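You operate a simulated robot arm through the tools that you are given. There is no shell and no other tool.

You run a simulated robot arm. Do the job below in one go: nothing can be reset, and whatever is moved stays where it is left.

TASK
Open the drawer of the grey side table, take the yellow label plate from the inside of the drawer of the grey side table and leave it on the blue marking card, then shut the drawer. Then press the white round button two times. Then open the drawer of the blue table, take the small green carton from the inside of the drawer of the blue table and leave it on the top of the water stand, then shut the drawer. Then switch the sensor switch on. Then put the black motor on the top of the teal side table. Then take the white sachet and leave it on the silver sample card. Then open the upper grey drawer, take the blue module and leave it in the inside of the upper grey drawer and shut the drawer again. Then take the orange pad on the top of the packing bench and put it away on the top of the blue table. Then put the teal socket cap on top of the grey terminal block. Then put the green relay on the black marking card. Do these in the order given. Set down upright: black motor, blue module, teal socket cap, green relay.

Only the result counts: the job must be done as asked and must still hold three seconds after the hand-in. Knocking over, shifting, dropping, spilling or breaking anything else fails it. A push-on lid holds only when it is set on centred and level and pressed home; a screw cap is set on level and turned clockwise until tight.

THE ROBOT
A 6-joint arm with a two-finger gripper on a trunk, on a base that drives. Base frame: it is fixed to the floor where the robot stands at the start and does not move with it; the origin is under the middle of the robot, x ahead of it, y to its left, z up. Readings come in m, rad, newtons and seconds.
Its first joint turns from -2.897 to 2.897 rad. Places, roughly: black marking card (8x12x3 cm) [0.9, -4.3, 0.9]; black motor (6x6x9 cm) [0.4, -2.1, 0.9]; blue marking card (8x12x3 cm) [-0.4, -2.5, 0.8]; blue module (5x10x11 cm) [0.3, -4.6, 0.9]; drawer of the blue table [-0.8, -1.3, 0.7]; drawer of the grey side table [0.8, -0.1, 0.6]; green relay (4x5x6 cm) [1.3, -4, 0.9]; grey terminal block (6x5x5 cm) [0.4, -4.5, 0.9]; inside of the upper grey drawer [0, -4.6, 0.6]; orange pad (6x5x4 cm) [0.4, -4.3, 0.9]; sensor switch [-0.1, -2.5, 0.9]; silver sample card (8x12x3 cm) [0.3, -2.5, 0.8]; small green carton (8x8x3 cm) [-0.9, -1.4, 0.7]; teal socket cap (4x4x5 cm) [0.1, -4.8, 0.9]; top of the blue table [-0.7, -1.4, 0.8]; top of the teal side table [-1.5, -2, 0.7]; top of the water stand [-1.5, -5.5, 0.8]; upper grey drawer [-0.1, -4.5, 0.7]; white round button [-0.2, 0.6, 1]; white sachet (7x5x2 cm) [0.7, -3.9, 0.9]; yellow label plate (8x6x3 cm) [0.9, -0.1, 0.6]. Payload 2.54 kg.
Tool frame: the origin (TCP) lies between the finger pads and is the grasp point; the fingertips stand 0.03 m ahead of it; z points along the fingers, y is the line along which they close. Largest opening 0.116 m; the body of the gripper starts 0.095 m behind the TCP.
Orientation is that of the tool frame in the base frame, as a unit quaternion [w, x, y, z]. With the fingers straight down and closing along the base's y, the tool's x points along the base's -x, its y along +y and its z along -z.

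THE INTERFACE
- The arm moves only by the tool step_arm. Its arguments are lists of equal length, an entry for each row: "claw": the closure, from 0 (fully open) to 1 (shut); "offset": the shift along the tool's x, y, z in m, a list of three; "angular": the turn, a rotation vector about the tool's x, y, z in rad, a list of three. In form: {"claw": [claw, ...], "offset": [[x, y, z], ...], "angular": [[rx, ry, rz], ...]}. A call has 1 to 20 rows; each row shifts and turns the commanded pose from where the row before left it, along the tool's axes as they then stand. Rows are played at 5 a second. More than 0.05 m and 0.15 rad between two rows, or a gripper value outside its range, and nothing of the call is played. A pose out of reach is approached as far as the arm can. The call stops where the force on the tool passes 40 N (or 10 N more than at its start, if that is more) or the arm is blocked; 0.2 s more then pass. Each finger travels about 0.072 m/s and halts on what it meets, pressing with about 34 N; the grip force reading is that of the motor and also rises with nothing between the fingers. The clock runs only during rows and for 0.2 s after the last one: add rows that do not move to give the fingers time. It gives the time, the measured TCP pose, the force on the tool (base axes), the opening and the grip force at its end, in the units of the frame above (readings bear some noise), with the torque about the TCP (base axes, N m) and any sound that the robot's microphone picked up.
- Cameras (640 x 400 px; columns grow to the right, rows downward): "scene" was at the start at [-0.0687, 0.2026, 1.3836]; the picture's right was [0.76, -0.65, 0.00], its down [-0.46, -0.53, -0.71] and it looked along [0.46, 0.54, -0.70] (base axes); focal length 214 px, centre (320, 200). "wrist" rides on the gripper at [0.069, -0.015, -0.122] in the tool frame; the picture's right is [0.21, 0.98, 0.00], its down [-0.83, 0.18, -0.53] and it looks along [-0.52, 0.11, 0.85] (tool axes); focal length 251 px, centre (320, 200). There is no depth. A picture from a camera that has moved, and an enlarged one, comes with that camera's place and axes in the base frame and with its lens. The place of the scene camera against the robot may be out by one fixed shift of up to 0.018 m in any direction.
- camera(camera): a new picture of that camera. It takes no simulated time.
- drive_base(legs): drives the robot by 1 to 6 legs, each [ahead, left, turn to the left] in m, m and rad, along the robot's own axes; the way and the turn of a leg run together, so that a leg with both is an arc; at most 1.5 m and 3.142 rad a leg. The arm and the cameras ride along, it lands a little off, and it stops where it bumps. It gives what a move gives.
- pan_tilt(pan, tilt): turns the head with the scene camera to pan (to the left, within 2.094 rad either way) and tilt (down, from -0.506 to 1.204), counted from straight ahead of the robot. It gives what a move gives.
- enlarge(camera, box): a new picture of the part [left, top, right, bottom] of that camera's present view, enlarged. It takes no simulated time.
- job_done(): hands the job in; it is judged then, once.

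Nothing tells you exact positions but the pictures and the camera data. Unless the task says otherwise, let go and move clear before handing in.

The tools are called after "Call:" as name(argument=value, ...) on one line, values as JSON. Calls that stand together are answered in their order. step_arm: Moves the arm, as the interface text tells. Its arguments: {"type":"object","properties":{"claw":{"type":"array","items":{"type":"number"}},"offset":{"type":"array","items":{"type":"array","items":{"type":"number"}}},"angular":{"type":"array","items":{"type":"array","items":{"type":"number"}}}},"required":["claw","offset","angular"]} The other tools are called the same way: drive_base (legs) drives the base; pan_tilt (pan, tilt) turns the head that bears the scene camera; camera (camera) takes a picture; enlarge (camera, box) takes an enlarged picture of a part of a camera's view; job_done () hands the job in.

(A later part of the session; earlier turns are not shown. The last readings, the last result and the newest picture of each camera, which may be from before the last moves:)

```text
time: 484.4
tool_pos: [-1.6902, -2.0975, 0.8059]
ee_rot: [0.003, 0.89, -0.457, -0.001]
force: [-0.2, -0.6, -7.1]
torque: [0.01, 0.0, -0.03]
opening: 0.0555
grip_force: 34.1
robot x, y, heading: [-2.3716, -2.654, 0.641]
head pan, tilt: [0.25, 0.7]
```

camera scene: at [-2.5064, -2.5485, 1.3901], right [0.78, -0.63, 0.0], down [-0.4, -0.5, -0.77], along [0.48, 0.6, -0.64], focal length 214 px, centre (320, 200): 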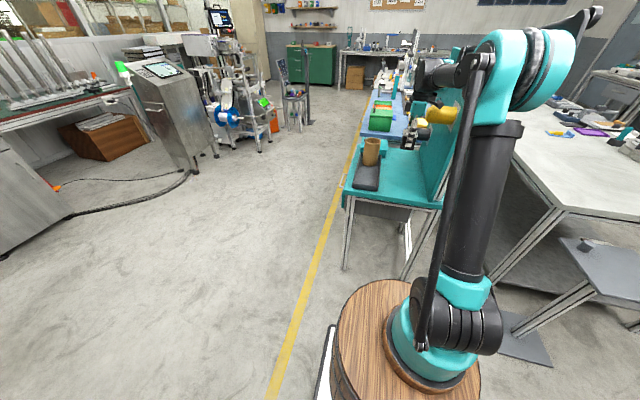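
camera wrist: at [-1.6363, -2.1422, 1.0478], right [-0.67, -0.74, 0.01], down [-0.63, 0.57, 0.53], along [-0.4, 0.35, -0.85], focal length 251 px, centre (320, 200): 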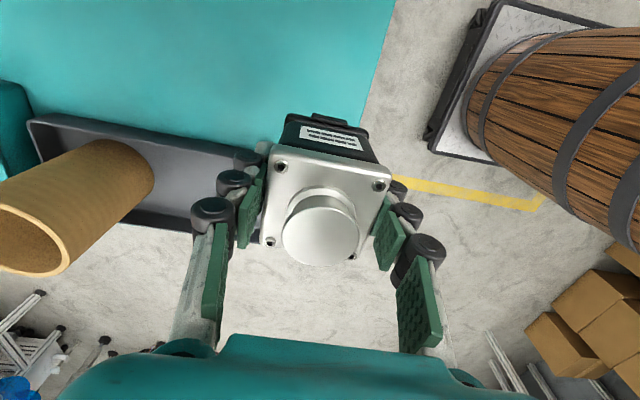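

Call:
step_arm(claw=[1, 1, 1, 1, 1, 1], offset=[[0, 0, 0.005], [0, 0, 0.005], [0, 0, 0.004], [0, 0, 0.004], [0, 0, 0.004], [0, 0, 0]], angular=[[0, 0, 0], [0, 0, 0], [0, 0, 0], [0, 0, 0], [0, 0, 0], [0, 0, 0]])

Call:
enlarge(camera="scene", box=[370, 110, 470, 200])

```text
time: 485.8
tool_pos: [-1.6919, -2.0981, 0.7852]
ee_rot: [0.003, 0.89, -0.456, -0.001]
force: [7.5, 8.2, 28.4]
torque: [0.29, -0.3, -0.01]
opening: 0.0558
grip_force: 34.5
robot x, y, heading: [-2.3708, -2.6535, 0.646]
head pan, tilt: [0.25, 0.7]
```

```text
4.44 times, centred on (420, 155) of scene
camera zoom: at [-2.5072, -2.5491, 1.39], right [0.78, -0.63, 0.0], down [-0.4, -0.5, -0.77], along [0.48, 0.6, -0.64], focal length 953 px, centre (-124, 400)
```

zoom: 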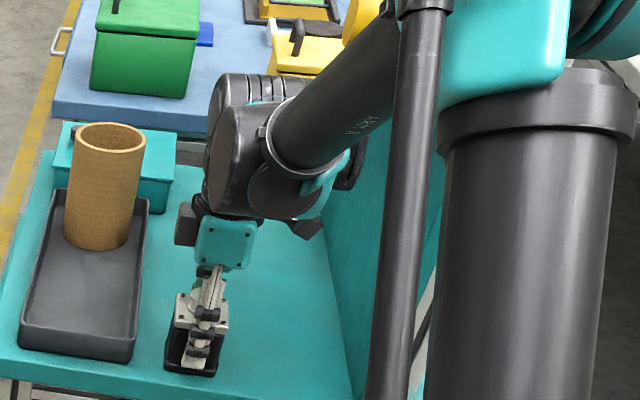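

The motor stands on the table. Releasing and rising.

Call:
step_arm(claw=[0.9, 0.6, 0.3, 0.2, 0.2, 0.2, 0.2, 0.2, 0.2], offset=[[0, 0, -0.002], [0, 0, 0], [0, 0, 0], [0, 0, 0], [0, 0, -0.03], [0, 0, -0.04], [0, 0, -0.04], [0, 0, -0.04], [0, 0, 0]], angular=[[0, 0, 0], [0, 0, 0], [0, 0, 0], [0, 0, 0], [0, 0, 0], [0, 0, 0], [0, 0, 0], [0, 0, 0], [0, 0, 0]])

Call:
camera(camera="wrist")

Call:
enlarge(camera="scene", box=[370, 110, 470, 200])

```text
time: 487.8
tool_pos: [-1.6926, -2.0966, 0.9395]
ee_rot: [0.003, 0.89, -0.457, -0.001]
force: [0.3, -0.4, 0.6]
torque: [0.0, 0.02, -0.01]
opening: 0.093
grip_force: 0.0
robot x, y, heading: [-2.3709, -2.6494, 0.645]
head pan, tilt: [0.25, 0.7]
```

```text
taken
camera wrist: at [-1.6388, -2.1448, 1.0608], right [-0.67, -0.74, 0.01], down [-0.63, 0.57, 0.53], along [-0.4, 0.35, -0.85], focal length 251 px, centre (320, 200)
```

wrist: 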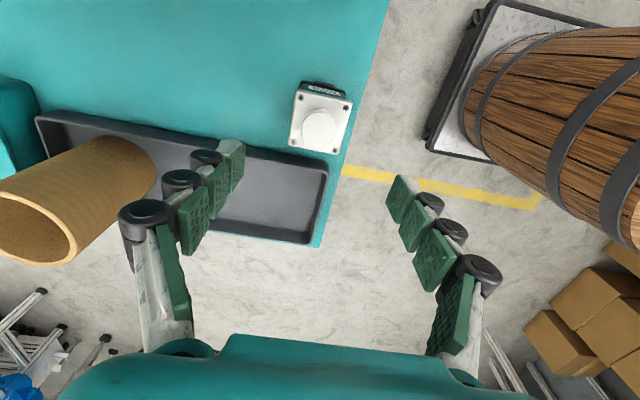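

```text
4.44 times, centred on (420, 155) of scene
camera zoom: at [-2.5066, -2.5487, 1.3901], right [0.78, -0.63, 0.0], down [-0.4, -0.5, -0.76], along [0.48, 0.6, -0.64], focal length 953 px, centre (-124, 400)
```

zoom: 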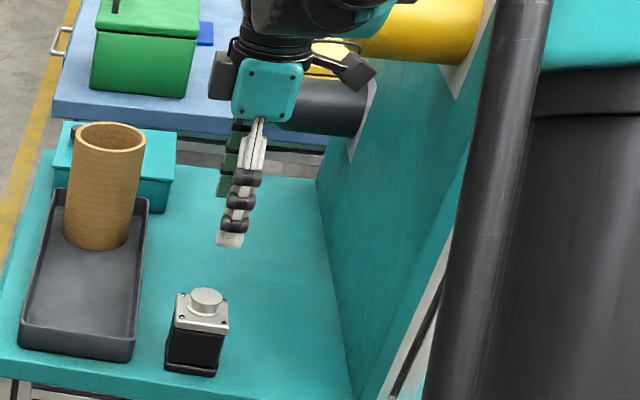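

Motor placed upright. Withdrawing and driving back to the aisle for the white sachet.

Call:
step_arm(claw=[0.2, 0.2, 0.2, 0.2, 0.2, 0.2], offset=[[0, 0.04, -0.025], [0, 0.04, -0.025], [0, 0.04, -0.025], [0, 0.04, -0.025], [0, 0.04, -0.025], [0, 0.04, -0.025]], angular=[[0, 0, 0], [0, 0, 0], [0, 0, 0], [0, 0, 0], [0, 0, 0], [0, 0, 0]])

Call:
drive_base(legs=[[-0.12, 0, 0], [0, -1.0, 0], [0, -0.97, 0]])

```text
time: 489.2
tool_pos: [-1.8812, -2.2369, 1.0871]
ee_rot: [0.003, 0.89, -0.456, -0.001]
force: [0.9, 1.0, 0.2]
torque: [-0.02, 0.04, -0.01]
opening: 0.0928
grip_force: 0.1
robot x, y, heading: [-2.373, -2.6549, 0.642]
head pan, tilt: [0.25, 0.7]
```

```text
time: 499.9
tool_pos: [-0.7946, -3.9279, 1.0872]
ee_rot: [0.003, 0.883, -0.47, -0.002]
force: [-0.4, 1.2, -1.0]
torque: [-0.02, 0.02, -0.01]
opening: 0.0928
grip_force: 0.0
robot x, y, heading: [-1.2948, -4.3298, 0.618]
head pan, tilt: [0.25, 0.7]
```

Call:
drive_base(legs=[[0, 0, 0.025], [0.9, 0, 0], [0.88, 0, 0]])

Call:
pan_tilt(pan=-1.0, tilt=0.7)

Call:
camera(camera="scene")

```text
time: 509.2
tool_pos: [0.6009, -2.8593, 1.087]
ee_rot: [0.003, 0.891, -0.454, -0.002]
force: [0.5, -0.5, 0.8]
torque: [0.01, 0.03, -0.01]
opening: 0.0929
grip_force: 0.0
robot x, y, heading: [0.111, -3.279, 0.648]
head pan, tilt: [0.25, 0.7]
```

```text
time: 510.6
tool_pos: [0.5987, -2.8593, 1.0877]
ee_rot: [0.003, 0.891, -0.454, -0.002]
force: [-0.3, -0.8, 0.3]
torque: [0.04, 0.0, -0.03]
opening: 0.093
grip_force: 0.2
robot x, y, heading: [0.1087, -3.2792, 0.642]
head pan, tilt: [-1.0, 0.7]
```

```text
taken
camera scene: at [0.0012, -3.2689, 1.3901], right [-0.35, -0.94, 0.0], down [-0.6, 0.22, -0.76], along [0.72, -0.27, -0.64], focal length 214 px, centre (320, 200)
```

scene: 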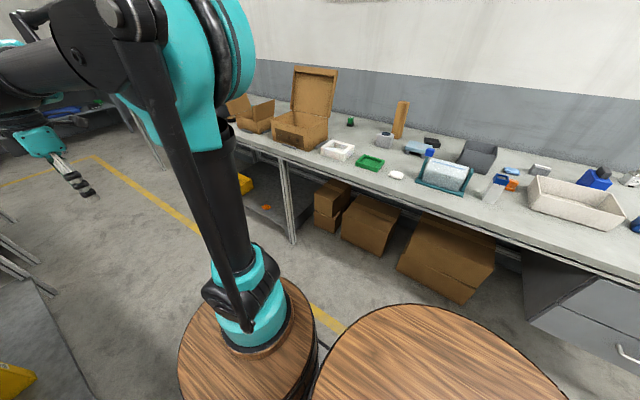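

Call:
enlarge(camera="scene", box=[310, 120, 530, 250])

```text
2.91 times, centred on (420, 185) of scene
camera zoom: at [0.0012, -3.2689, 1.3901], right [-0.35, -0.94, 0.0], down [-0.6, 0.22, -0.76], along [0.72, -0.27, -0.64], focal length 624 px, centre (29, 244)
```

zoom: 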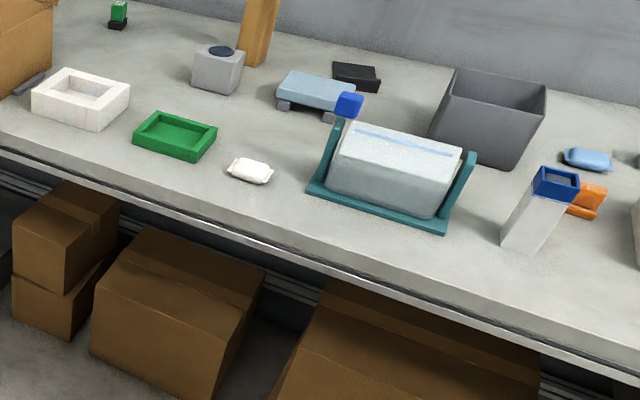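

The white sachet is at about (0.64, -3.87) on the packing bench. Turning the tool and swinging over to it.

Call:
step_arm(claw=[0.2, 0.2, 0.2, 0.2, 0.2, 0.2, 0.2, 0.2, 0.2, 0.2, 0.2], offset=[[0, 0, 0], [0, 0, 0], [0, 0, 0], [0, 0, 0], [0, 0, 0], [0, 0, 0], [0, 0, 0], [0, 0, 0], [0, 0, 0], [0, 0, 0], [0, 0, 0]], angular=[[0, 0, 0.1414], [0, 0, 0.1414], [0, 0, 0.1414], [0, 0, 0.1414], [0, 0, 0.1414], [0, 0, 0.1414], [0, 0, 0.1414], [0, 0, 0.1414], [0, 0, 0.1414], [0, 0, 0.1414], [0, 0, 0.1414]])

Call:
step_arm(claw=[0.2, 0.2, 0.2, 0.2, 0.2, 0.2, 0.2, 0.2, 0.2, 0.2, 0.2, 0.2, 0.2, 0.2, 0.2, 0.2, 0.2, 0.2, 0.2, 0.2], offset=[[0.0273, -0.0397, 0.002], [0.0273, -0.0397, 0.002], [0.0273, -0.0397, 0.002], [0.0273, -0.0397, 0.002], [0.0273, -0.0397, 0.002], [0.0273, -0.0397, 0.002], [0.0273, -0.0397, 0.002], [0.0273, -0.0397, 0.002], [0.0273, -0.0397, 0.002], [0.0273, -0.0397, 0.002], [0.0273, -0.0397, 0.002], [0.0273, -0.0397, 0.002], [0.0273, -0.0397, 0.002], [0.0273, -0.0397, 0.002], [0.0273, -0.0397, 0.002], [0.0273, -0.0397, 0.002], [0.0273, -0.0397, 0.002], [0.0273, -0.0397, 0.002], [0.0273, -0.0397, 0.002], [0.0273, -0.0397, 0.002]], angular=[[0, 0, 0], [0, 0, 0], [0, 0, 0], [0, 0, 0], [0, 0, 0], [0, 0, 0], [0, 0, 0], [0, 0, 0], [0, 0, 0], [0, 0, 0], [0, 0, 0], [0, 0, 0], [0, 0, 0], [0, 0, 0], [0, 0, 0], [0, 0, 0], [0, 0, 0], [0, 0, 0], [0, 0, 0], [0, 0, 0]])

Call:
camera(camera="wrist")

```text
time: 513.0
tool_pos: [0.5999, -2.8588, 1.0872]
ee_rot: [-0.004, -0.313, 0.95, -0.001]
force: [-0.2, -0.5, 0.8]
torque: [0.03, -0.02, 0.01]
opening: 0.0928
grip_force: 0.1
robot x, y, heading: [0.1078, -3.279, 0.64]
head pan, tilt: [-1.0, 0.7]
```

```text
time: 517.2
tool_pos: [0.6359, -3.8215, 1.0522]
ee_rot: [-0.004, -0.316, 0.949, -0.002]
force: [-1.1, 0.0, 1.2]
torque: [-0.05, -0.02, -0.01]
opening: 0.093
grip_force: 0.1
robot x, y, heading: [0.1087, -3.2773, 0.643]
head pan, tilt: [-1.0, 0.7]
```

```text
taken
camera wrist: at [0.5911, -3.8745, 1.1739], right [-0.76, 0.65, 0.0], down [0.56, 0.64, 0.53], along [0.34, 0.4, -0.85], focal length 251 px, centre (320, 200)
```

wrist: 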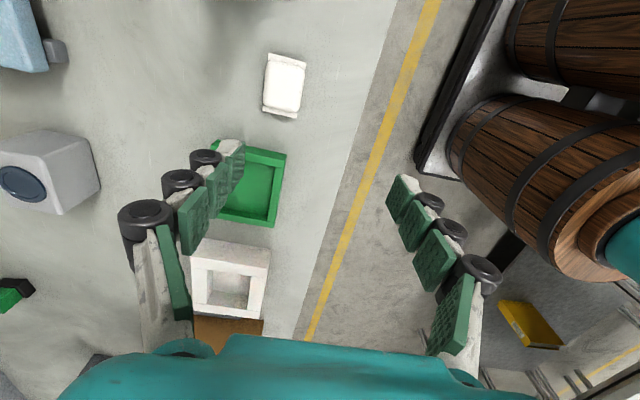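

Sachet centre ≈ (0.649, -3.870), long side along the bench. Moving over and descending.

Call:
step_arm(claw=[0.25, 0.25, 0.25, 0.25, 0.25], offset=[[0.0186, -0.0467, 0.0], [0, 0, 0.045], [0, 0, 0.04], [0, 0, 0.035], [0, 0, 0]], angular=[[0, 0, 0], [0, 0, 0], [0, 0, 0], [0, 0, 0], [0, 0, 0]])

Call:
camera(camera="wrist")

```text
refused: row 1 steps farther than a row can; nothing moved
```

```text
taken
camera wrist: at [0.5911, -3.8745, 1.1739], right [-0.76, 0.65, 0.0], down [0.56, 0.64, 0.53], along [0.34, 0.4, -0.85], focal length 251 px, centre (320, 200)
```

wrist: 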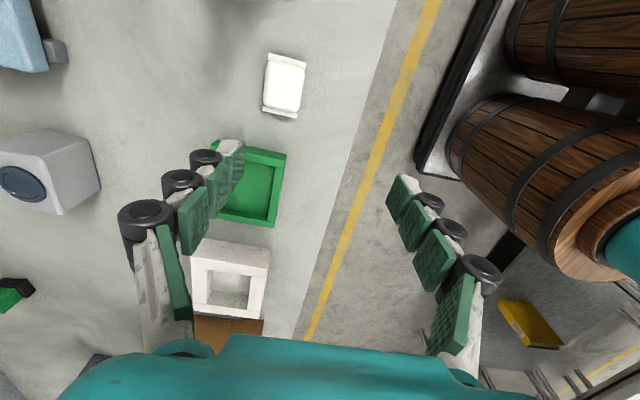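

Call:
step_arm(claw=[0.25, 0.25, 0.25, 0.25, 0.25, 0.25], offset=[[0.0093, -0.0234, 0.0], [0.0093, -0.0233, 0.0], [0, 0, 0.045], [0, 0, 0.04], [0, 0, 0.035], [0, 0, 0]], angular=[[0, 0, 0], [0, 0, 0], [0, 0, 0], [0, 0, 0], [0, 0, 0], [0, 0, 0]])

Call:
camera(camera="wrist")

```text
time: 518.6
tool_pos: [0.6502, -3.8723, 0.931]
ee_rot: [-0.004, -0.315, 0.949, 0.0]
force: [-0.2, 0.3, -0.2]
torque: [0.0, 0.0, -0.01]
opening: 0.0871
grip_force: 0.1
robot x, y, heading: [0.112, -3.279, 0.644]
head pan, tilt: [-1.0, 0.7]
```

```text
taken
camera wrist: at [0.6055, -3.9265, 1.053], right [-0.76, 0.65, 0.0], down [0.56, 0.64, 0.53], along [0.34, 0.4, -0.85], focal length 251 px, centre (320, 200)
```

wrist: 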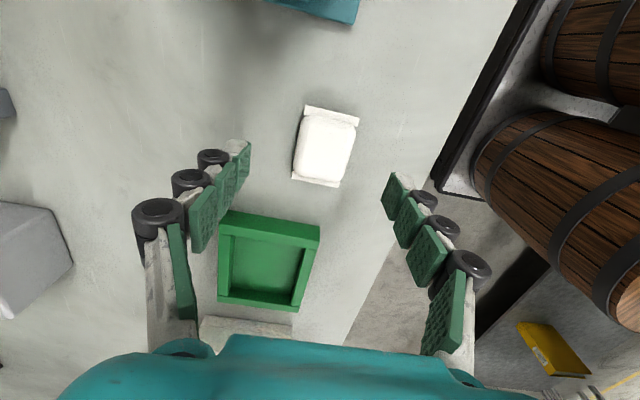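

Call:
step_arm(claw=[0.35, 0.35, 0.35], offset=[[0, 0.0026, 0.03], [0, 0, 0.014], [0, 0, 0]], angular=[[0, 0, 0], [0, 0, 0], [0, 0, 0]])

Call:
step_arm(claw=[0.35, 0.35, 0.35, 0.35], offset=[[0, 0, 0.004], [0, 0, 0.004], [0, 0, 0.004], [0, 0, 0]], angular=[[0, 0, 0], [0, 0, 0], [0, 0, 0], [0, 0, 0]])

Call:
camera(camera="wrist")

```text
time: 519.4
tool_pos: [0.6503, -3.8706, 0.8875]
ee_rot: [-0.003, -0.316, 0.949, -0.001]
force: [-0.1, 0.5, 0.1]
torque: [0.0, -0.02, -0.02]
opening: 0.0755
grip_force: 0.0
robot x, y, heading: [0.1104, -3.2755, 0.645]
head pan, tilt: [-1.0, 0.7]
```

```text
time: 520.4
tool_pos: [0.6492, -3.87, 0.8748]
ee_rot: [-0.004, -0.316, 0.949, -0.002]
force: [0.3, 0.3, 5.7]
torque: [0.05, -0.03, 0.04]
opening: 0.0757
grip_force: 0.3
robot x, y, heading: [0.1085, -3.2787, 0.643]
head pan, tilt: [-1.0, 0.7]
```

```text
taken
camera wrist: at [0.603, -3.9233, 0.9968], right [-0.76, 0.65, 0.0], down [0.56, 0.64, 0.53], along [0.34, 0.4, -0.85], focal length 251 px, centre (320, 200)
```

wrist: 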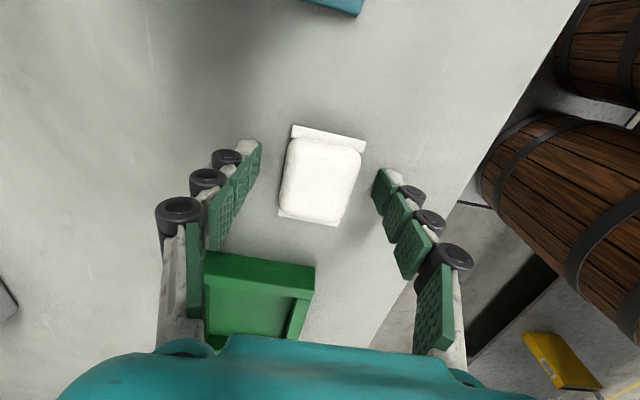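

Tips touch the bench (surface z≈0.845). Closing on the sachet.

Call:
step_arm(claw=[0.4, 0.6, 0.8, 1, 1, 1], offset=[[0, 0, -0.004], [0, 0, 0], [0, 0, 0], [0, 0, 0], [0, 0, 0], [0, 0, 0]], angular=[[0, 0, 0], [0, 0, 0], [0, 0, 0], [0, 0, 0], [0, 0, 0], [0, 0, 0]])

Call:
step_arm(claw=[1, 1, 1, 1, 1], offset=[[0, 0, -0.01], [0, 0, -0.02], [0, 0, -0.04], [0, 0, -0.04], [0, 0, 0]], angular=[[0, 0, 0], [0, 0, 0], [0, 0, 0], [0, 0, 0], [0, 0, 0]])

Call:
camera(camera="wrist")

```text
time: 521.8
tool_pos: [0.6496, -3.87, 0.8792]
ee_rot: [-0.003, -0.316, 0.949, -0.002]
force: [-1.6, 2.0, 16.0]
torque: [0.23, 0.06, 0.01]
opening: 0.0425
grip_force: 34.1
robot x, y, heading: [0.1075, -3.2783, 0.638]
head pan, tilt: [-1.0, 0.7]
```

```text
time: 523.0
tool_pos: [0.6483, -3.8673, 0.9901]
ee_rot: [-0.003, -0.316, 0.949, -0.001]
force: [-0.7, 0.1, -0.2]
torque: [-0.03, -0.01, 0.0]
opening: 0.0424
grip_force: 33.8
robot x, y, heading: [0.1092, -3.2763, 0.646]
head pan, tilt: [-1.0, 0.7]
```

```text
taken
camera wrist: at [0.6023, -3.9208, 1.1115], right [-0.76, 0.65, 0.0], down [0.56, 0.64, 0.53], along [0.34, 0.4, -0.85], focal length 251 px, centre (320, 200)
```

wrist: 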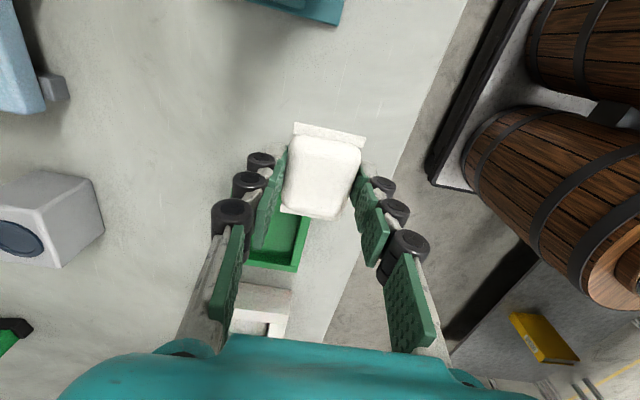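

Sachet held. Bringing it round the front to the silver sample card at about (0.253, -2.459) on the second bench.

Call:
step_arm(claw=[1, 1, 1, 1, 1, 1, 1, 1, 1, 1, 1, 1, 1, 1, 1, 1, 1, 1, 1, 1], offset=[[-0.0286, 0.0397, -0.004], [-0.0286, 0.0397, -0.004], [-0.0286, 0.0397, -0.004], [-0.0286, 0.0397, -0.004], [-0.0286, 0.0397, -0.004], [-0.0286, 0.0397, -0.004], [-0.0286, 0.0397, -0.004], [-0.0286, 0.0397, -0.004], [-0.0286, 0.0397, -0.004], [-0.0286, 0.0397, -0.004], [-0.0286, 0.0397, -0.004], [-0.0286, 0.0397, -0.004], [-0.0286, 0.0397, -0.004], [-0.0286, 0.0397, -0.004], [-0.0286, 0.0397, -0.004], [-0.0286, 0.0397, -0.004], [-0.0286, 0.0397, -0.004], [-0.0286, 0.0397, -0.004], [-0.0286, 0.0397, -0.004], [-0.0286, 0.0397, -0.004]], angular=[[0, 0, 0], [0, 0, 0], [0, 0, 0], [0, 0, 0], [0, 0, 0], [0, 0, 0], [0, 0, 0], [0, 0, 0], [0, 0, 0], [0, 0, 0], [0, 0, 0], [0, 0, 0], [0, 0, 0], [0, 0, 0], [0, 0, 0], [0, 0, 0], [0, 0, 0], [0, 0, 0], [0, 0, 0], [0, 0, 0]])

Call:
step_arm(claw=[1, 1, 1, 1, 1, 1, 1, 1, 1, 1, 1], offset=[[0, 0, 0], [0, 0, 0], [0, 0, 0], [0, 0, 0], [0, 0, 0], [0, 0, 0], [0, 0, 0], [0, 0, 0], [0, 0, 0], [0, 0, 0], [0, 0, 0]], angular=[[0, 0, -0.1429], [0, 0, -0.1429], [0, 0, -0.1429], [0, 0, -0.1429], [0, 0, -0.1429], [0, 0, -0.1429], [0, 0, -0.1429], [0, 0, -0.1429], [0, 0, -0.1429], [0, 0, -0.1429], [0, 0, -0.1429]])

Call:
step_arm(claw=[1, 1, 1, 1, 1, 1, 1, 1, 1, 1, 1], offset=[[-0.0475, 0.0035, 0], [-0.0475, 0.0035, 0], [-0.0475, 0.0035, 0], [-0.0475, 0.0035, 0], [-0.0475, 0.0035, 0], [-0.0475, 0.0035, 0], [-0.0475, 0.0035, 0], [-0.0475, 0.0035, 0], [-0.0475, 0.0035, 0], [-0.0475, 0.0035, 0], [0, 0, 0]], angular=[[0, 0, 0], [0, 0, 0], [0, 0, 0], [0, 0, 0], [0, 0, 0], [0, 0, 0], [0, 0, 0], [0, 0, 0], [0, 0, 0], [0, 0, 0], [0, 0, 0]])

Call:
camera(camera="wrist")

```text
time: 527.2
tool_pos: [0.6329, -2.8892, 1.0684]
ee_rot: [-0.003, -0.316, 0.949, -0.001]
force: [0.2, -0.5, 0.2]
torque: [0.03, -0.02, -0.02]
opening: 0.0425
grip_force: 33.9
robot x, y, heading: [0.1107, -3.2792, 0.642]
head pan, tilt: [-1.0, 0.7]
```

```text
time: 529.6
tool_pos: [0.6331, -2.8896, 1.0656]
ee_rot: [0.003, 0.895, -0.446, -0.001]
force: [0.3, 1.4, -0.4]
torque: [-0.01, 0.01, 0.02]
opening: 0.0429
grip_force: 34.2
robot x, y, heading: [0.1119, -3.28, 0.644]
head pan, tilt: [-1.0, 0.7]
```

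```text
time: 532.0
tool_pos: [0.3184, -2.5333, 1.0659]
ee_rot: [0.003, 0.894, -0.448, -0.002]
force: [0.7, 0.3, -0.2]
torque: [-0.02, -0.01, 0.05]
opening: 0.0426
grip_force: 33.7
robot x, y, heading: [0.1123, -3.274, 0.647]
head pan, tilt: [-1.0, 0.7]
```

```text
taken
camera wrist: at [0.3722, -2.5787, 1.1871], right [-0.65, -0.76, 0.01], down [-0.64, 0.55, 0.53], along [-0.41, 0.34, -0.85], focal length 251 px, centre (320, 200)
```

wrist: 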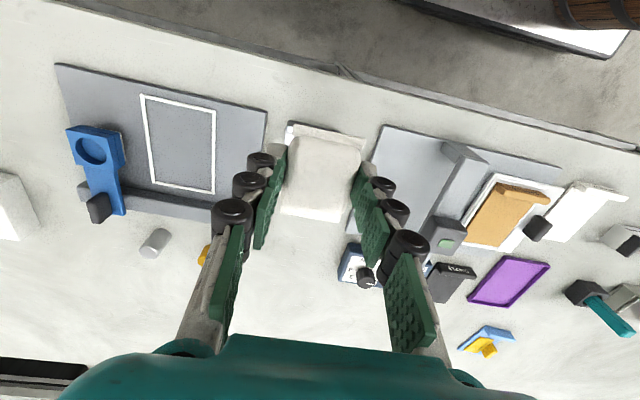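

The card is hidden beneath the sachet in this view; checking with the scene camera.

Call:
pan_tilt(pan=0.55, tilt=0.9)

Call:
camera(camera="scene")

```text
time: 533.6
tool_pos: [0.3177, -2.533, 1.0659]
ee_rot: [0.003, 0.894, -0.448, -0.002]
force: [0.0, 0.0, -0.5]
torque: [0.04, 0.03, 0.02]
opening: 0.0425
grip_force: 33.7
robot x, y, heading: [0.1091, -3.2794, 0.647]
head pan, tilt: [0.55, 0.901]
```

```text
taken
camera scene: at [-0.0507, -3.169, 1.3739], right [0.93, -0.37, 0.0], down [-0.29, -0.73, -0.62], along [0.23, 0.58, -0.78], focal length 214 px, centre (320, 200)
```

scene: 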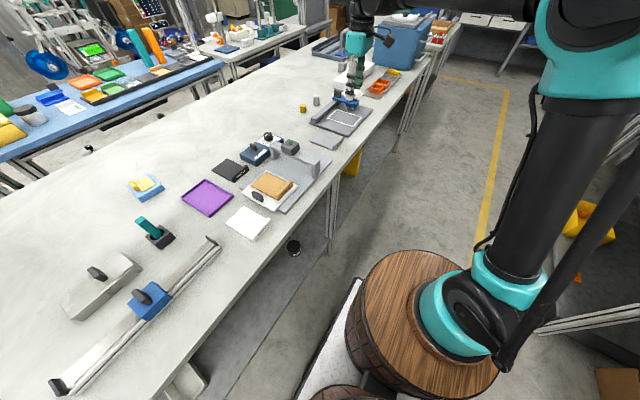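

Call:
enlarge(camera="scene", box=[280, 70, 400, 170])

```text
4.00 times, centred on (340, 120) of scene
camera zoom: at [-0.0507, -3.169, 1.3739], right [0.93, -0.37, 0.0], down [-0.29, -0.73, -0.62], along [0.23, 0.58, -0.78], focal length 858 px, centre (240, 520)
```

zoom: 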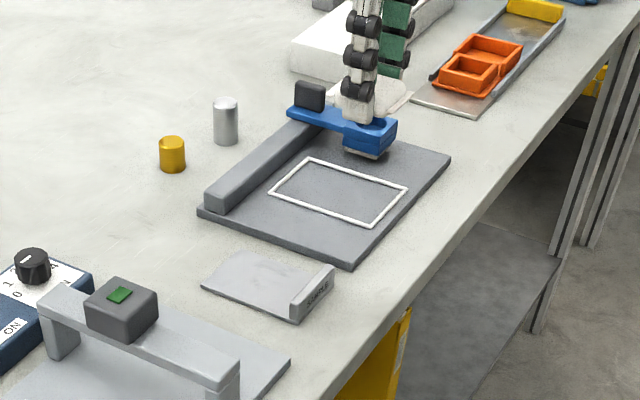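

Call:
step_arm(claw=[1, 1, 1, 1], offset=[[0, -0.045, 0], [0, -0.045, 0], [-0.03, 0, 0.03], [0, 0, 0]], angular=[[0, 0, 0], [0, 0, 0], [0, 0, 0], [0, 0, 0]])

Call:
camera(camera="wrist")

```text
time: 534.6
tool_pos: [0.3749, -2.4547, 1.0355]
ee_rot: [0.003, 0.894, -0.448, -0.002]
force: [0.1, 0.5, -0.7]
torque: [-0.01, 0.01, 0.0]
opening: 0.0425
grip_force: 34.1
robot x, y, heading: [0.1112, -3.275, 0.647]
head pan, tilt: [0.55, 0.901]
```

```text
taken
camera wrist: at [0.4278, -2.5005, 1.1572], right [-0.65, -0.76, 0.01], down [-0.64, 0.55, 0.53], along [-0.41, 0.34, -0.85], focal length 251 px, centre (320, 200)
```

wrist: 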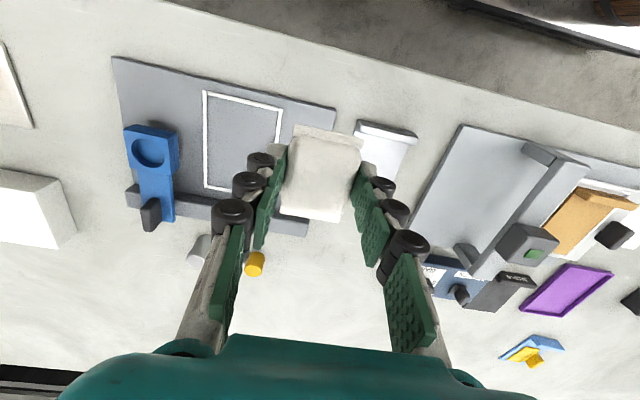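

The silver card is now visible: its clear area is centred near (0.254, -2.454). Moving over it and lowering.

Call:
step_arm(claw=[1, 1, 1, 1, 1, 1, 1], offset=[[0, 0, 0], [-0.0226, 0.0334, 0], [-0.0226, 0.0334, 0], [-0.0226, 0.0334, 0], [0, 0, 0.045], [0, 0, 0.045], [0, 0, 0]], angular=[[0, 0, 0.05], [0, 0, 0], [0, 0, 0], [0, 0, 0], [0, 0, 0], [0, 0, 0], [0, 0, 0]])

Call:
camera(camera="wrist")

Call:
enlarge(camera="scene", box=[280, 90, 380, 180])

```text
time: 536.2
tool_pos: [0.253, -2.4576, 0.9463]
ee_rot: [0.003, 0.883, -0.469, -0.001]
force: [-0.1, 0.1, 0.0]
torque: [0.02, -0.01, 0.01]
opening: 0.0425
grip_force: 33.8
robot x, y, heading: [0.1114, -3.2814, 0.644]
head pan, tilt: [0.55, 0.901]
```

```text
taken
camera wrist: at [0.3042, -2.5046, 1.0673], right [-0.69, -0.72, 0.01], down [-0.61, 0.59, 0.53], along [-0.39, 0.36, -0.85], focal length 251 px, centre (320, 200)
```

wrist: 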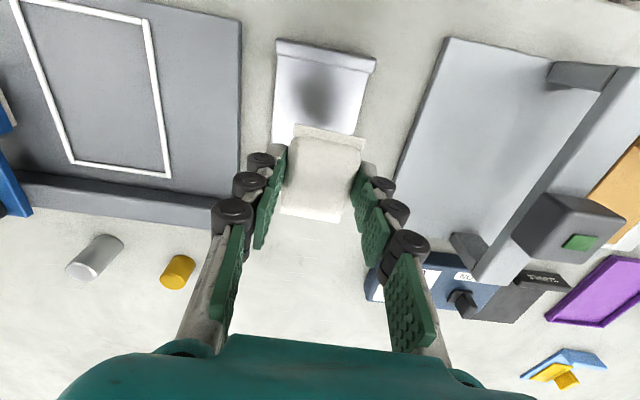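

```text
4.44 times, centred on (330, 135) of scene
camera zoom: at [-0.0508, -3.169, 1.3739], right [0.93, -0.37, 0.0], down [-0.29, -0.73, -0.62], along [0.23, 0.58, -0.78], focal length 953 px, centre (276, 489)
```

zoom: 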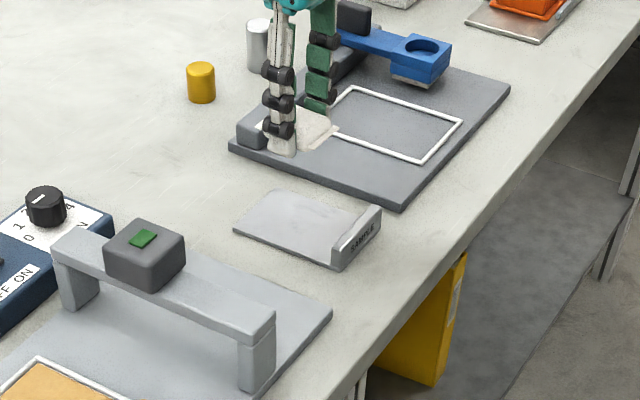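

Alignment looks right. Lowering the last stretch.

Call:
step_arm(claw=[1, 1, 1, 1], offset=[[0.0, -0.003, 0.04], [0, 0, 0.035], [0, 0, 0.012], [0, 0, 0]], angular=[[0, 0, -0.015], [0, 0, 0], [0, 0, 0], [0, 0, 0]])

Call:
camera(camera="wrist")

Call:
enlarge(camera="scene", box=[280, 90, 380, 180])

```text
time: 537.2
tool_pos: [0.2512, -2.4551, 0.8603]
ee_rot: [0.004, 0.887, -0.461, -0.001]
force: [-0.6, 0.0, -0.4]
torque: [0.01, -0.01, 0.04]
opening: 0.0425
grip_force: 34.7
robot x, y, heading: [0.1095, -3.2794, 0.645]
head pan, tilt: [0.55, 0.901]
```

```text
taken
camera wrist: at [0.3035, -2.5024, 0.9808], right [-0.68, -0.73, 0.01], down [-0.62, 0.58, 0.53], along [-0.4, 0.36, -0.85], focal length 251 px, centre (320, 200)
```

wrist: 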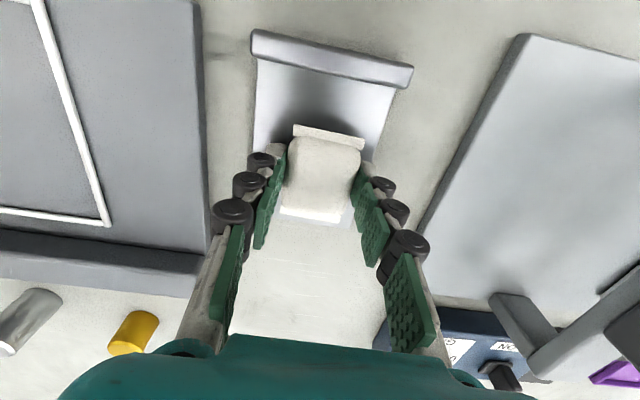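

```text
4.44 times, centred on (330, 135) of scene
camera zoom: at [-0.0507, -3.169, 1.3739], right [0.93, -0.37, 0.0], down [-0.29, -0.73, -0.62], along [0.23, 0.58, -0.78], focal length 953 px, centre (276, 489)
```

zoom: 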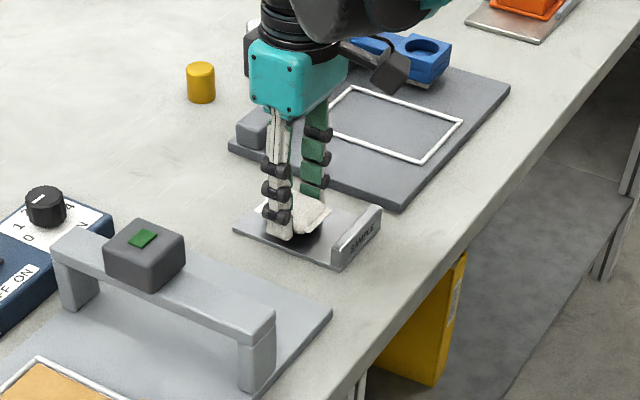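

Shifting 1 cm toward the card's middle, then setting down.

Call:
step_arm(claw=[1, 1, 1, 1, 1], offset=[[0.011, 0, 0], [0, 0, 0.005], [0, 0, 0.004], [0, 0, 0.003], [0, 0, 0]], angular=[[0, 0, 0], [0, 0, 0], [0, 0, 0], [0, 0, 0], [0, 0, 0]])

Call:
camera(camera="wrist")

```text
time: 538.0
tool_pos: [0.2593, -2.4618, 0.8543]
ee_rot: [0.002, 0.886, -0.463, -0.001]
force: [-1.2, -2.9, 17.9]
torque: [0.07, -0.38, -0.01]
opening: 0.0426
grip_force: 33.9
robot x, y, heading: [0.1132, -3.2767, 0.638]
head pan, tilt: [0.55, 0.901]
stopped in row 4: the force on the tool passed its limit at 51 N (the readings are from after the stop); the commanded pose is now the measured one
```

```text
taken
camera wrist: at [0.3111, -2.5103, 0.9753], right [-0.68, -0.73, 0.01], down [-0.62, 0.58, 0.54], along [-0.4, 0.36, -0.84], focal length 251 px, centre (320, 200)
```

wrist: 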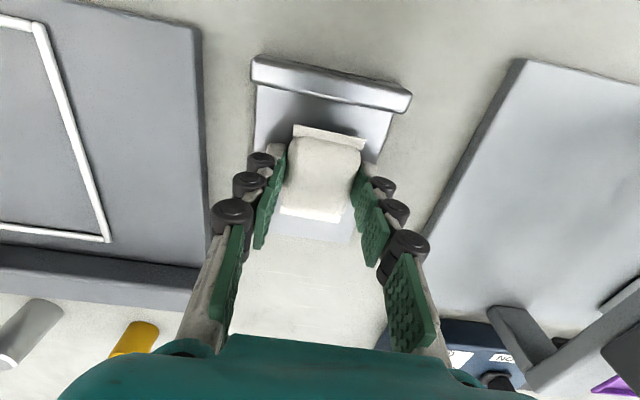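

It rests centred on the card. Releasing and rising.

Call:
step_arm(claw=[0.8, 0.55, 0.4, 0.4, 0.4, 0.4, 0.4, 0.4], offset=[[0, 0, 0], [0, 0, 0], [0, 0, 0], [0, 0, -0.02], [0, 0, -0.04], [0, 0, -0.05], [0, 0, -0.05], [0, 0, 0]], angular=[[0, 0, 0], [0, 0, 0], [0, 0, 0], [0, 0, 0], [0, 0, 0], [0, 0, 0], [0, 0, 0], [0, 0, 0]])

Call:
camera(camera="wrist")

Call:
enlarge(camera="scene", box=[230, 90, 380, 190])

```text
time: 539.9
tool_pos: [0.2589, -2.4608, 1.0171]
ee_rot: [0.003, 0.887, -0.462, -0.001]
force: [0.1, -0.2, -0.1]
torque: [-0.03, 0.01, 0.03]
opening: 0.0695
grip_force: 0.0
robot x, y, heading: [0.1103, -3.2768, 0.643]
head pan, tilt: [0.55, 0.901]
```

```text
taken
camera wrist: at [0.3121, -2.509, 1.1376], right [-0.68, -0.73, 0.01], down [-0.62, 0.58, 0.54], along [-0.4, 0.36, -0.84], focal length 251 px, centre (320, 200)
```

wrist: 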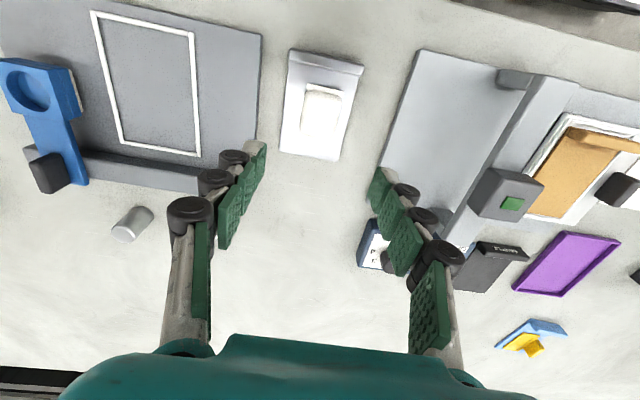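

```text
4.00 times, centred on (305, 140) of scene
camera zoom: at [-0.0508, -3.169, 1.3739], right [0.93, -0.37, 0.0], down [-0.29, -0.73, -0.62], along [0.23, 0.58, -0.78], focal length 858 px, centre (380, 440)
```

zoom: 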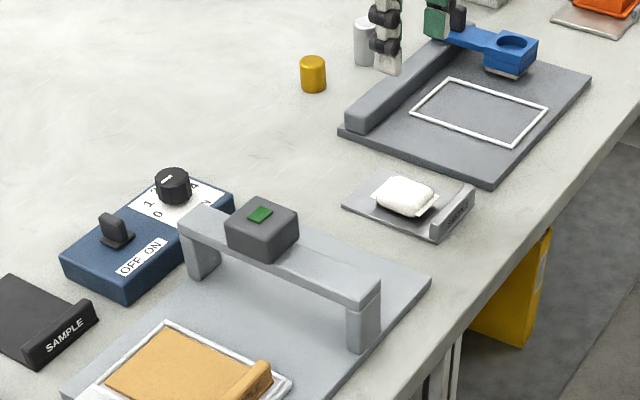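

The sachet lies on the silver card. Next the upper grey drawer: I'll tuck the arm, back out of the aisle, turn round in the open, and come back in facing the other way.

Call:
step_arm(claw=[0.5, 0.6, 0.6, 0.6, 0.6, 0.6, 0.6, 0.6, 0.6, 0.6, 0.6], offset=[[0.0455, -0.0015, -0.004], [0.0455, -0.0015, -0.004], [0.0455, -0.0015, -0.004], [0.0455, -0.0015, -0.004], [0.0455, -0.0015, -0.004], [0.0455, -0.0015, -0.004], [0.0455, -0.0015, -0.004], [0.0455, -0.0015, -0.004], [0.0455, -0.0015, -0.004], [0.0455, -0.0015, -0.004], [0.0455, -0.0015, -0.004]], angular=[[0, 0, 0], [0, 0, 0], [0, 0, 0], [0, 0, 0], [0, 0, 0], [0, 0, 0], [0, 0, 0], [0, 0, 0], [0, 0, 0], [0, 0, 0], [0, 0, 0]])

Call:
drive_base(legs=[[-0.9, 0, 0], [-0.86, 0.05, 0]])

Call:
drive_base(legs=[[0, 0, 3.1416]])

Call:
pan_tilt(pan=1.6, tilt=0.6)

Call:
camera(camera="scene")

```text
time: 542.2
tool_pos: [0.559, -2.8649, 1.0572]
ee_rot: [0.003, 0.886, -0.464, -0.002]
force: [0.3, 0.9, 1.1]
torque: [-0.05, 0.01, 0.04]
opening: 0.046
grip_force: 0.0
robot x, y, heading: [0.1111, -3.2772, 0.642]
head pan, tilt: [0.55, 0.901]
```

```text
time: 551.1
tool_pos: [-0.8698, -3.8952, 1.0578]
ee_rot: [0.003, 0.894, -0.449, -0.001]
force: [-0.5, 0.9, 0.2]
torque: [0.04, 0.02, 0.01]
opening: 0.0463
grip_force: 0.1
robot x, y, heading: [-1.3066, -4.3208, 0.669]
head pan, tilt: [0.55, 0.901]
```

```text
refused: 3.1416 is not a number from -3.14159 to 3.14159
```

```text
time: 552.4
tool_pos: [-0.871, -3.8931, 1.0575]
ee_rot: [0.002, 0.894, -0.448, -0.001]
force: [0.2, 0.2, 0.1]
torque: [-0.05, -0.01, -0.04]
opening: 0.0463
grip_force: 0.0
robot x, y, heading: [-1.3061, -4.3206, 0.674]
head pan, tilt: [1.6, 0.6]
```

```text
taken
camera scene: at [-1.5535, -4.221, 1.3987], right [0.76, 0.65, 0.0], down [0.37, -0.43, -0.82], along [-0.53, 0.63, -0.57], focal length 214 px, centre (320, 200)
```

scene: 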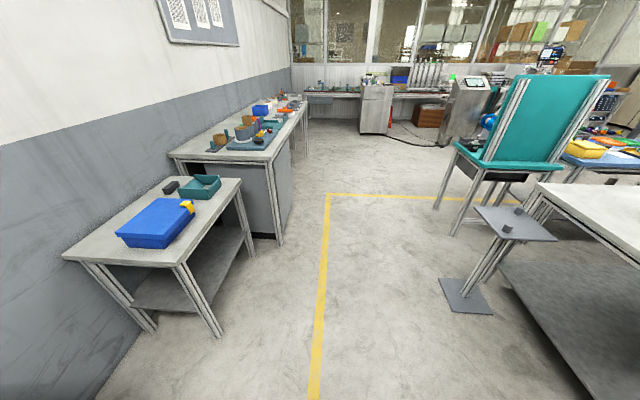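

Call:
drive_base(legs=[[0, 0.05, 0], [0, 0, 3.11]])

Call:
pan_tilt(pan=1.9, tilt=0.6)

Call:
camera(camera="scene")

```text
time: 561.0
tool_pos: [-1.7164, -4.7631, 1.0568]
ee_rot: [0.002, 0.39, 0.921, 0.004]
force: [-0.7, -0.1, -0.4]
torque: [0.01, 0.02, 0.01]
opening: 0.0465
grip_force: 0.0
robot x, y, heading: [-1.3376, -4.2835, -2.338]
head pan, tilt: [1.6, 0.6]
```

```text
time: 561.8
tool_pos: [-1.7159, -4.7636, 1.0575]
ee_rot: [0.001, 0.39, 0.921, 0.003]
force: [0.0, 0.0, 0.1]
torque: [0.0, -0.01, 0.02]
opening: 0.0464
grip_force: 0.1
robot x, y, heading: [-1.337, -4.2857, -2.341]
head pan, tilt: [1.901, 0.6]
```

```text
taken
camera scene: at [-1.0676, -4.3482, 1.3987], right [-0.42, -0.91, 0.0], down [-0.51, 0.24, -0.83], along [0.75, -0.35, -0.56], focal length 214 px, centre (320, 200)
```

scene: 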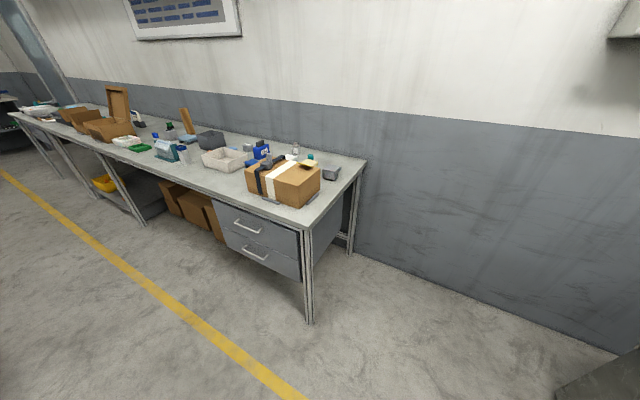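

Call:
drive_base(legs=[[0, 0, -0.157], [-0.6, -0.03, 0], [-0.54, -0.03, 0]])

Call:
pan_tilt(pan=1.3, tilt=0.8)

Call:
camera(camera="scene")

```text
time: 568.5
tool_pos: [-0.9126, -3.9655, 1.0574]
ee_rot: [0.001, 0.457, 0.889, 0.002]
force: [0.1, -0.8, -0.2]
torque: [-0.01, 0.02, 0.05]
opening: 0.0462
grip_force: 0.1
robot x, y, heading: [-0.4668, -3.5475, -2.482]
head pan, tilt: [1.901, 0.6]
```

```text
time: 569.5
tool_pos: [-0.9123, -3.9649, 1.0576]
ee_rot: [0.001, 0.457, 0.889, 0.003]
force: [-0.4, 0.1, -0.2]
torque: [-0.01, -0.03, -0.02]
opening: 0.0462
grip_force: 0.1
robot x, y, heading: [-0.4691, -3.5435, -2.48]
head pan, tilt: [1.3, 0.799]
```

```text
taken
camera scene: at [-0.2523, -3.6754, 1.3818], right [-0.93, -0.38, 0.0], down [-0.27, 0.66, -0.7], along [0.26, -0.65, -0.72], focal length 214 px, centre (320, 200)
```

scene: 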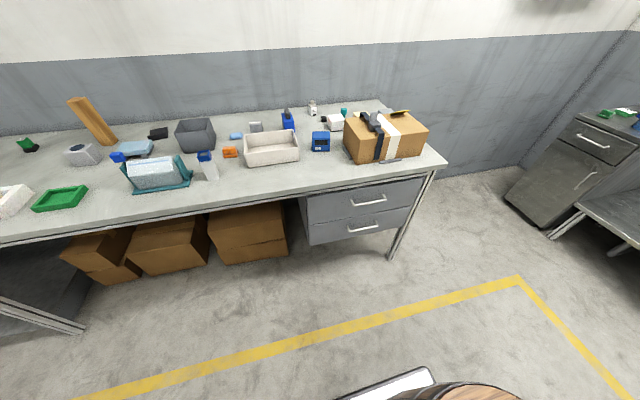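

Good view of the packing bench and the two grey drawers. Zooming in.

Call:
enlarge(camera="scene", box=[220, 90, 460, 260])

Call:
enlarge(camera="scene", box=[210, 90, 350, 180])

```text
2.35 times, centred on (340, 175) of scene
camera zoom: at [-0.2523, -3.6754, 1.3818], right [-0.93, -0.38, 0.0], down [-0.27, 0.66, -0.7], along [0.26, -0.65, -0.72], focal length 505 px, centre (273, 259)
```

zoom: 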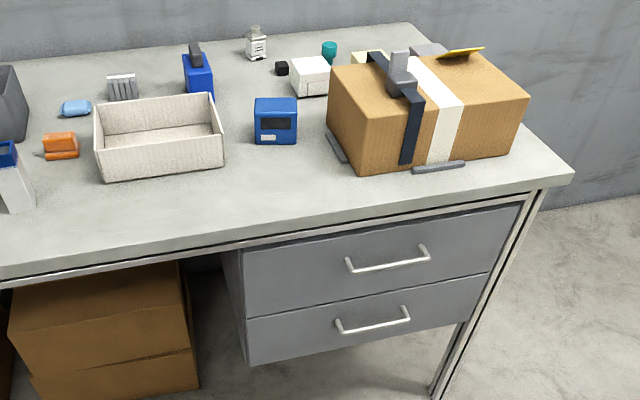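

```text
4.44 times, centred on (280, 135) of scene
camera zoom: at [-0.2523, -3.6754, 1.3818], right [-0.93, -0.38, 0.0], down [-0.27, 0.66, -0.7], along [0.26, -0.65, -0.72], focal length 953 px, centre (498, 489)
```

zoom: 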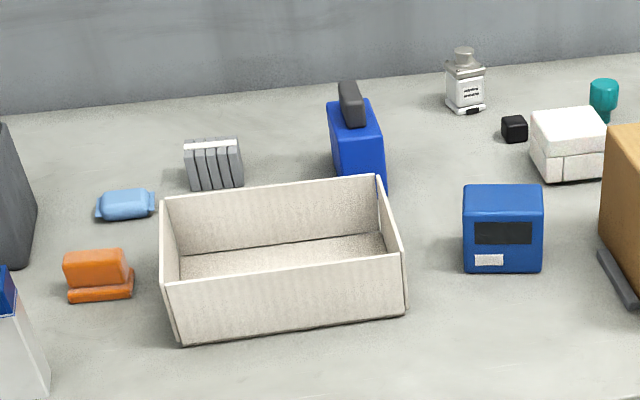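

The blue module is the tall blue block with the grey grip; the upper drawer's handle is at about (-0.215, -4.321, 0.74), just under the bench edge. I'll grip it with the tool tilted 45°, so first turn the wrist and move in front of it.

Call:
step_arm(claw=[0.6, 0.6, 0.6, 0.6, 0.6, 0.6, 0.6, 0.6, 0.6, 0.6, 0.6], offset=[[0, 0, 0], [0, 0, 0], [0, 0, 0], [0, 0, 0], [0, 0, 0], [0, 0, 0], [0, 0, 0], [0, 0, 0], [0, 0, 0], [0, 0, 0], [0, 0, 0]], angular=[[0, 0, 0.1408], [0, 0, 0.1408], [0, 0, 0.1408], [0, 0, 0.1408], [0, 0, 0.1408], [0, 0, 0.1408], [0, 0, 0.1408], [0, 0, 0.1408], [0, 0, 0.1408], [0, 0, 0.1408], [0, 0, 0.1408]])

Call:
step_arm(claw=[0.6, 0.6, 0.6, 0.6, 0.6, 0.6, 0.6, 0.6, 0.6, 0.6, 0.6, 0.6, 0.6, 0.6, 0.6], offset=[[0.0229, 0.0412, 0.006], [0.0229, 0.0412, 0.006], [0.0229, 0.0412, 0.006], [0.0229, 0.0412, 0.006], [0.0229, 0.0412, 0.006], [0.0229, 0.0412, 0.006], [0.0229, 0.0412, 0.006], [0.0229, 0.0412, 0.006], [0.0229, 0.0412, 0.006], [0.0229, 0.0412, 0.006], [0.0229, 0.0412, 0.006], [0.0229, 0.0412, 0.006], [0.0229, 0.0412, 0.006], [0.0229, 0.0412, 0.006], [0.0229, 0.0412, 0.006]], angular=[[0, 0, 0], [0, 0, 0], [0, 0, 0], [0, 0, 0], [0, 0, 0], [0, 0, 0], [0, 0, 0], [0, 0, 0], [0, 0, 0], [0, 0, 0], [0, 0, 0], [0, 0, 0], [0, 0, 0], [0, 0, 0], [0, 0, 0]])

Call:
step_arm(claw=[0.6, 0.6, 0.6, 0.6, 0.6, 0.6, 0.6], offset=[[0, 0, 0], [0, 0, 0], [0, 0, 0], [0, 0, 0], [0, 0, 0], [0, 0, 0], [0, 0, 0]], angular=[[-0.1309, 0, 0], [-0.1309, 0, 0], [-0.1309, 0, 0], [-0.1309, 0, 0], [-0.1309, 0, 0], [-0.1309, 0, 0], [0, 0, 0]])

Call:
camera(camera="wrist")

```text
time: 572.0
tool_pos: [-0.9123, -3.9648, 1.0572]
ee_rot: [-0.001, 0.949, 0.315, 0.004]
force: [0.2, 0.3, 0.3]
torque: [0.0, 0.02, 0.05]
opening: 0.0463
grip_force: 0.1
robot x, y, heading: [-0.4706, -3.545, -2.484]
head pan, tilt: [1.3, 0.799]
```

```text
time: 575.1
tool_pos: [-0.2667, -4.2549, 0.9695]
ee_rot: [-0.002, 0.949, 0.316, 0.003]
force: [-0.8, -0.6, 0.9]
torque: [-0.03, -0.05, 0.0]
opening: 0.0465
grip_force: 0.0
robot x, y, heading: [-0.4665, -3.5449, -2.482]
head pan, tilt: [1.3, 0.799]
```

```text
time: 576.8
tool_pos: [-0.2637, -4.2546, 0.9685]
ee_rot: [0.362, 0.877, 0.292, 0.124]
force: [0.1, -0.4, 0.5]
torque: [-0.02, 0.01, -0.01]
opening: 0.0463
grip_force: 0.1
robot x, y, heading: [-0.4635, -3.5475, -2.487]
head pan, tilt: [1.3, 0.799]
```

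```text
taken
camera wrist: at [-0.269, -4.135, 1.044], right [0.58, -0.43, 0.69], down [-0.81, -0.3, 0.5], along [-0.01, -0.85, -0.52], focal length 251 px, centre (320, 200)
```

wrist: 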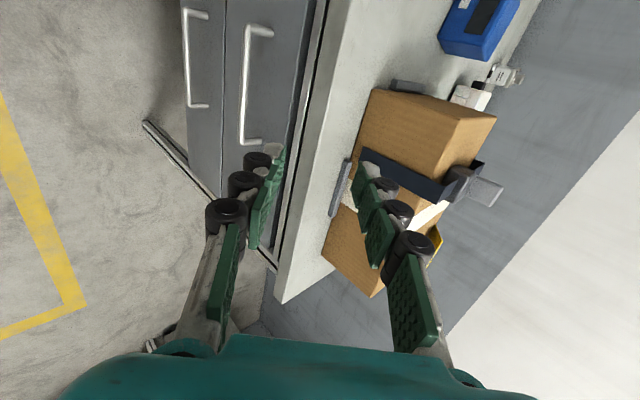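

The tilted pose works; the handle is at about (-0.21, -4.345, 0.712). Approaching along the tool's axis.

Call:
step_arm(claw=[0.65, 0.65, 0.65, 0.65, 0.65], offset=[[-0.0033, -0.0268, 0.0388], [-0.0033, -0.0268, 0.0388], [-0.0033, -0.0268, 0.0388], [-0.0033, -0.0268, 0.0388], [0, 0, 0]], angular=[[0, 0, 0], [0, 0, 0], [0, 0, 0], [0, 0, 0], [0, 0, 0]])

Call:
camera(camera="wrist")

```text
time: 578.0
tool_pos: [-0.2553, -4.2874, 0.7832]
ee_rot: [0.362, 0.877, 0.291, 0.124]
force: [-0.5, -0.4, 0.2]
torque: [0.03, 0.0, -0.04]
opening: 0.0405
grip_force: 0.1
robot x, y, heading: [-0.4662, -3.5467, -2.484]
head pan, tilt: [1.3, 0.799]
```

```text
taken
camera wrist: at [-0.2585, -4.1681, 0.8584], right [0.58, -0.43, 0.69], down [-0.81, -0.3, 0.5], along [-0.01, -0.85, -0.52], focal length 251 px, centre (320, 200)
```

wrist: 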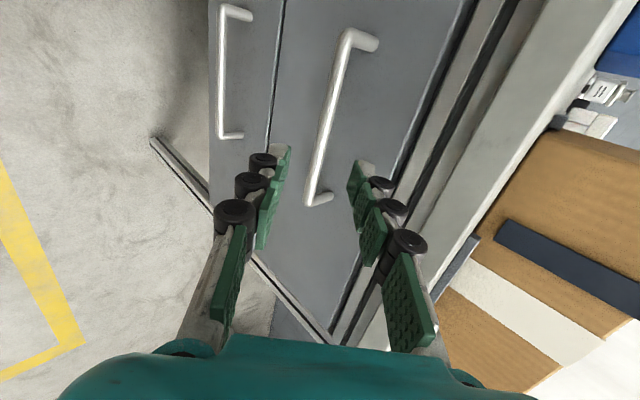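

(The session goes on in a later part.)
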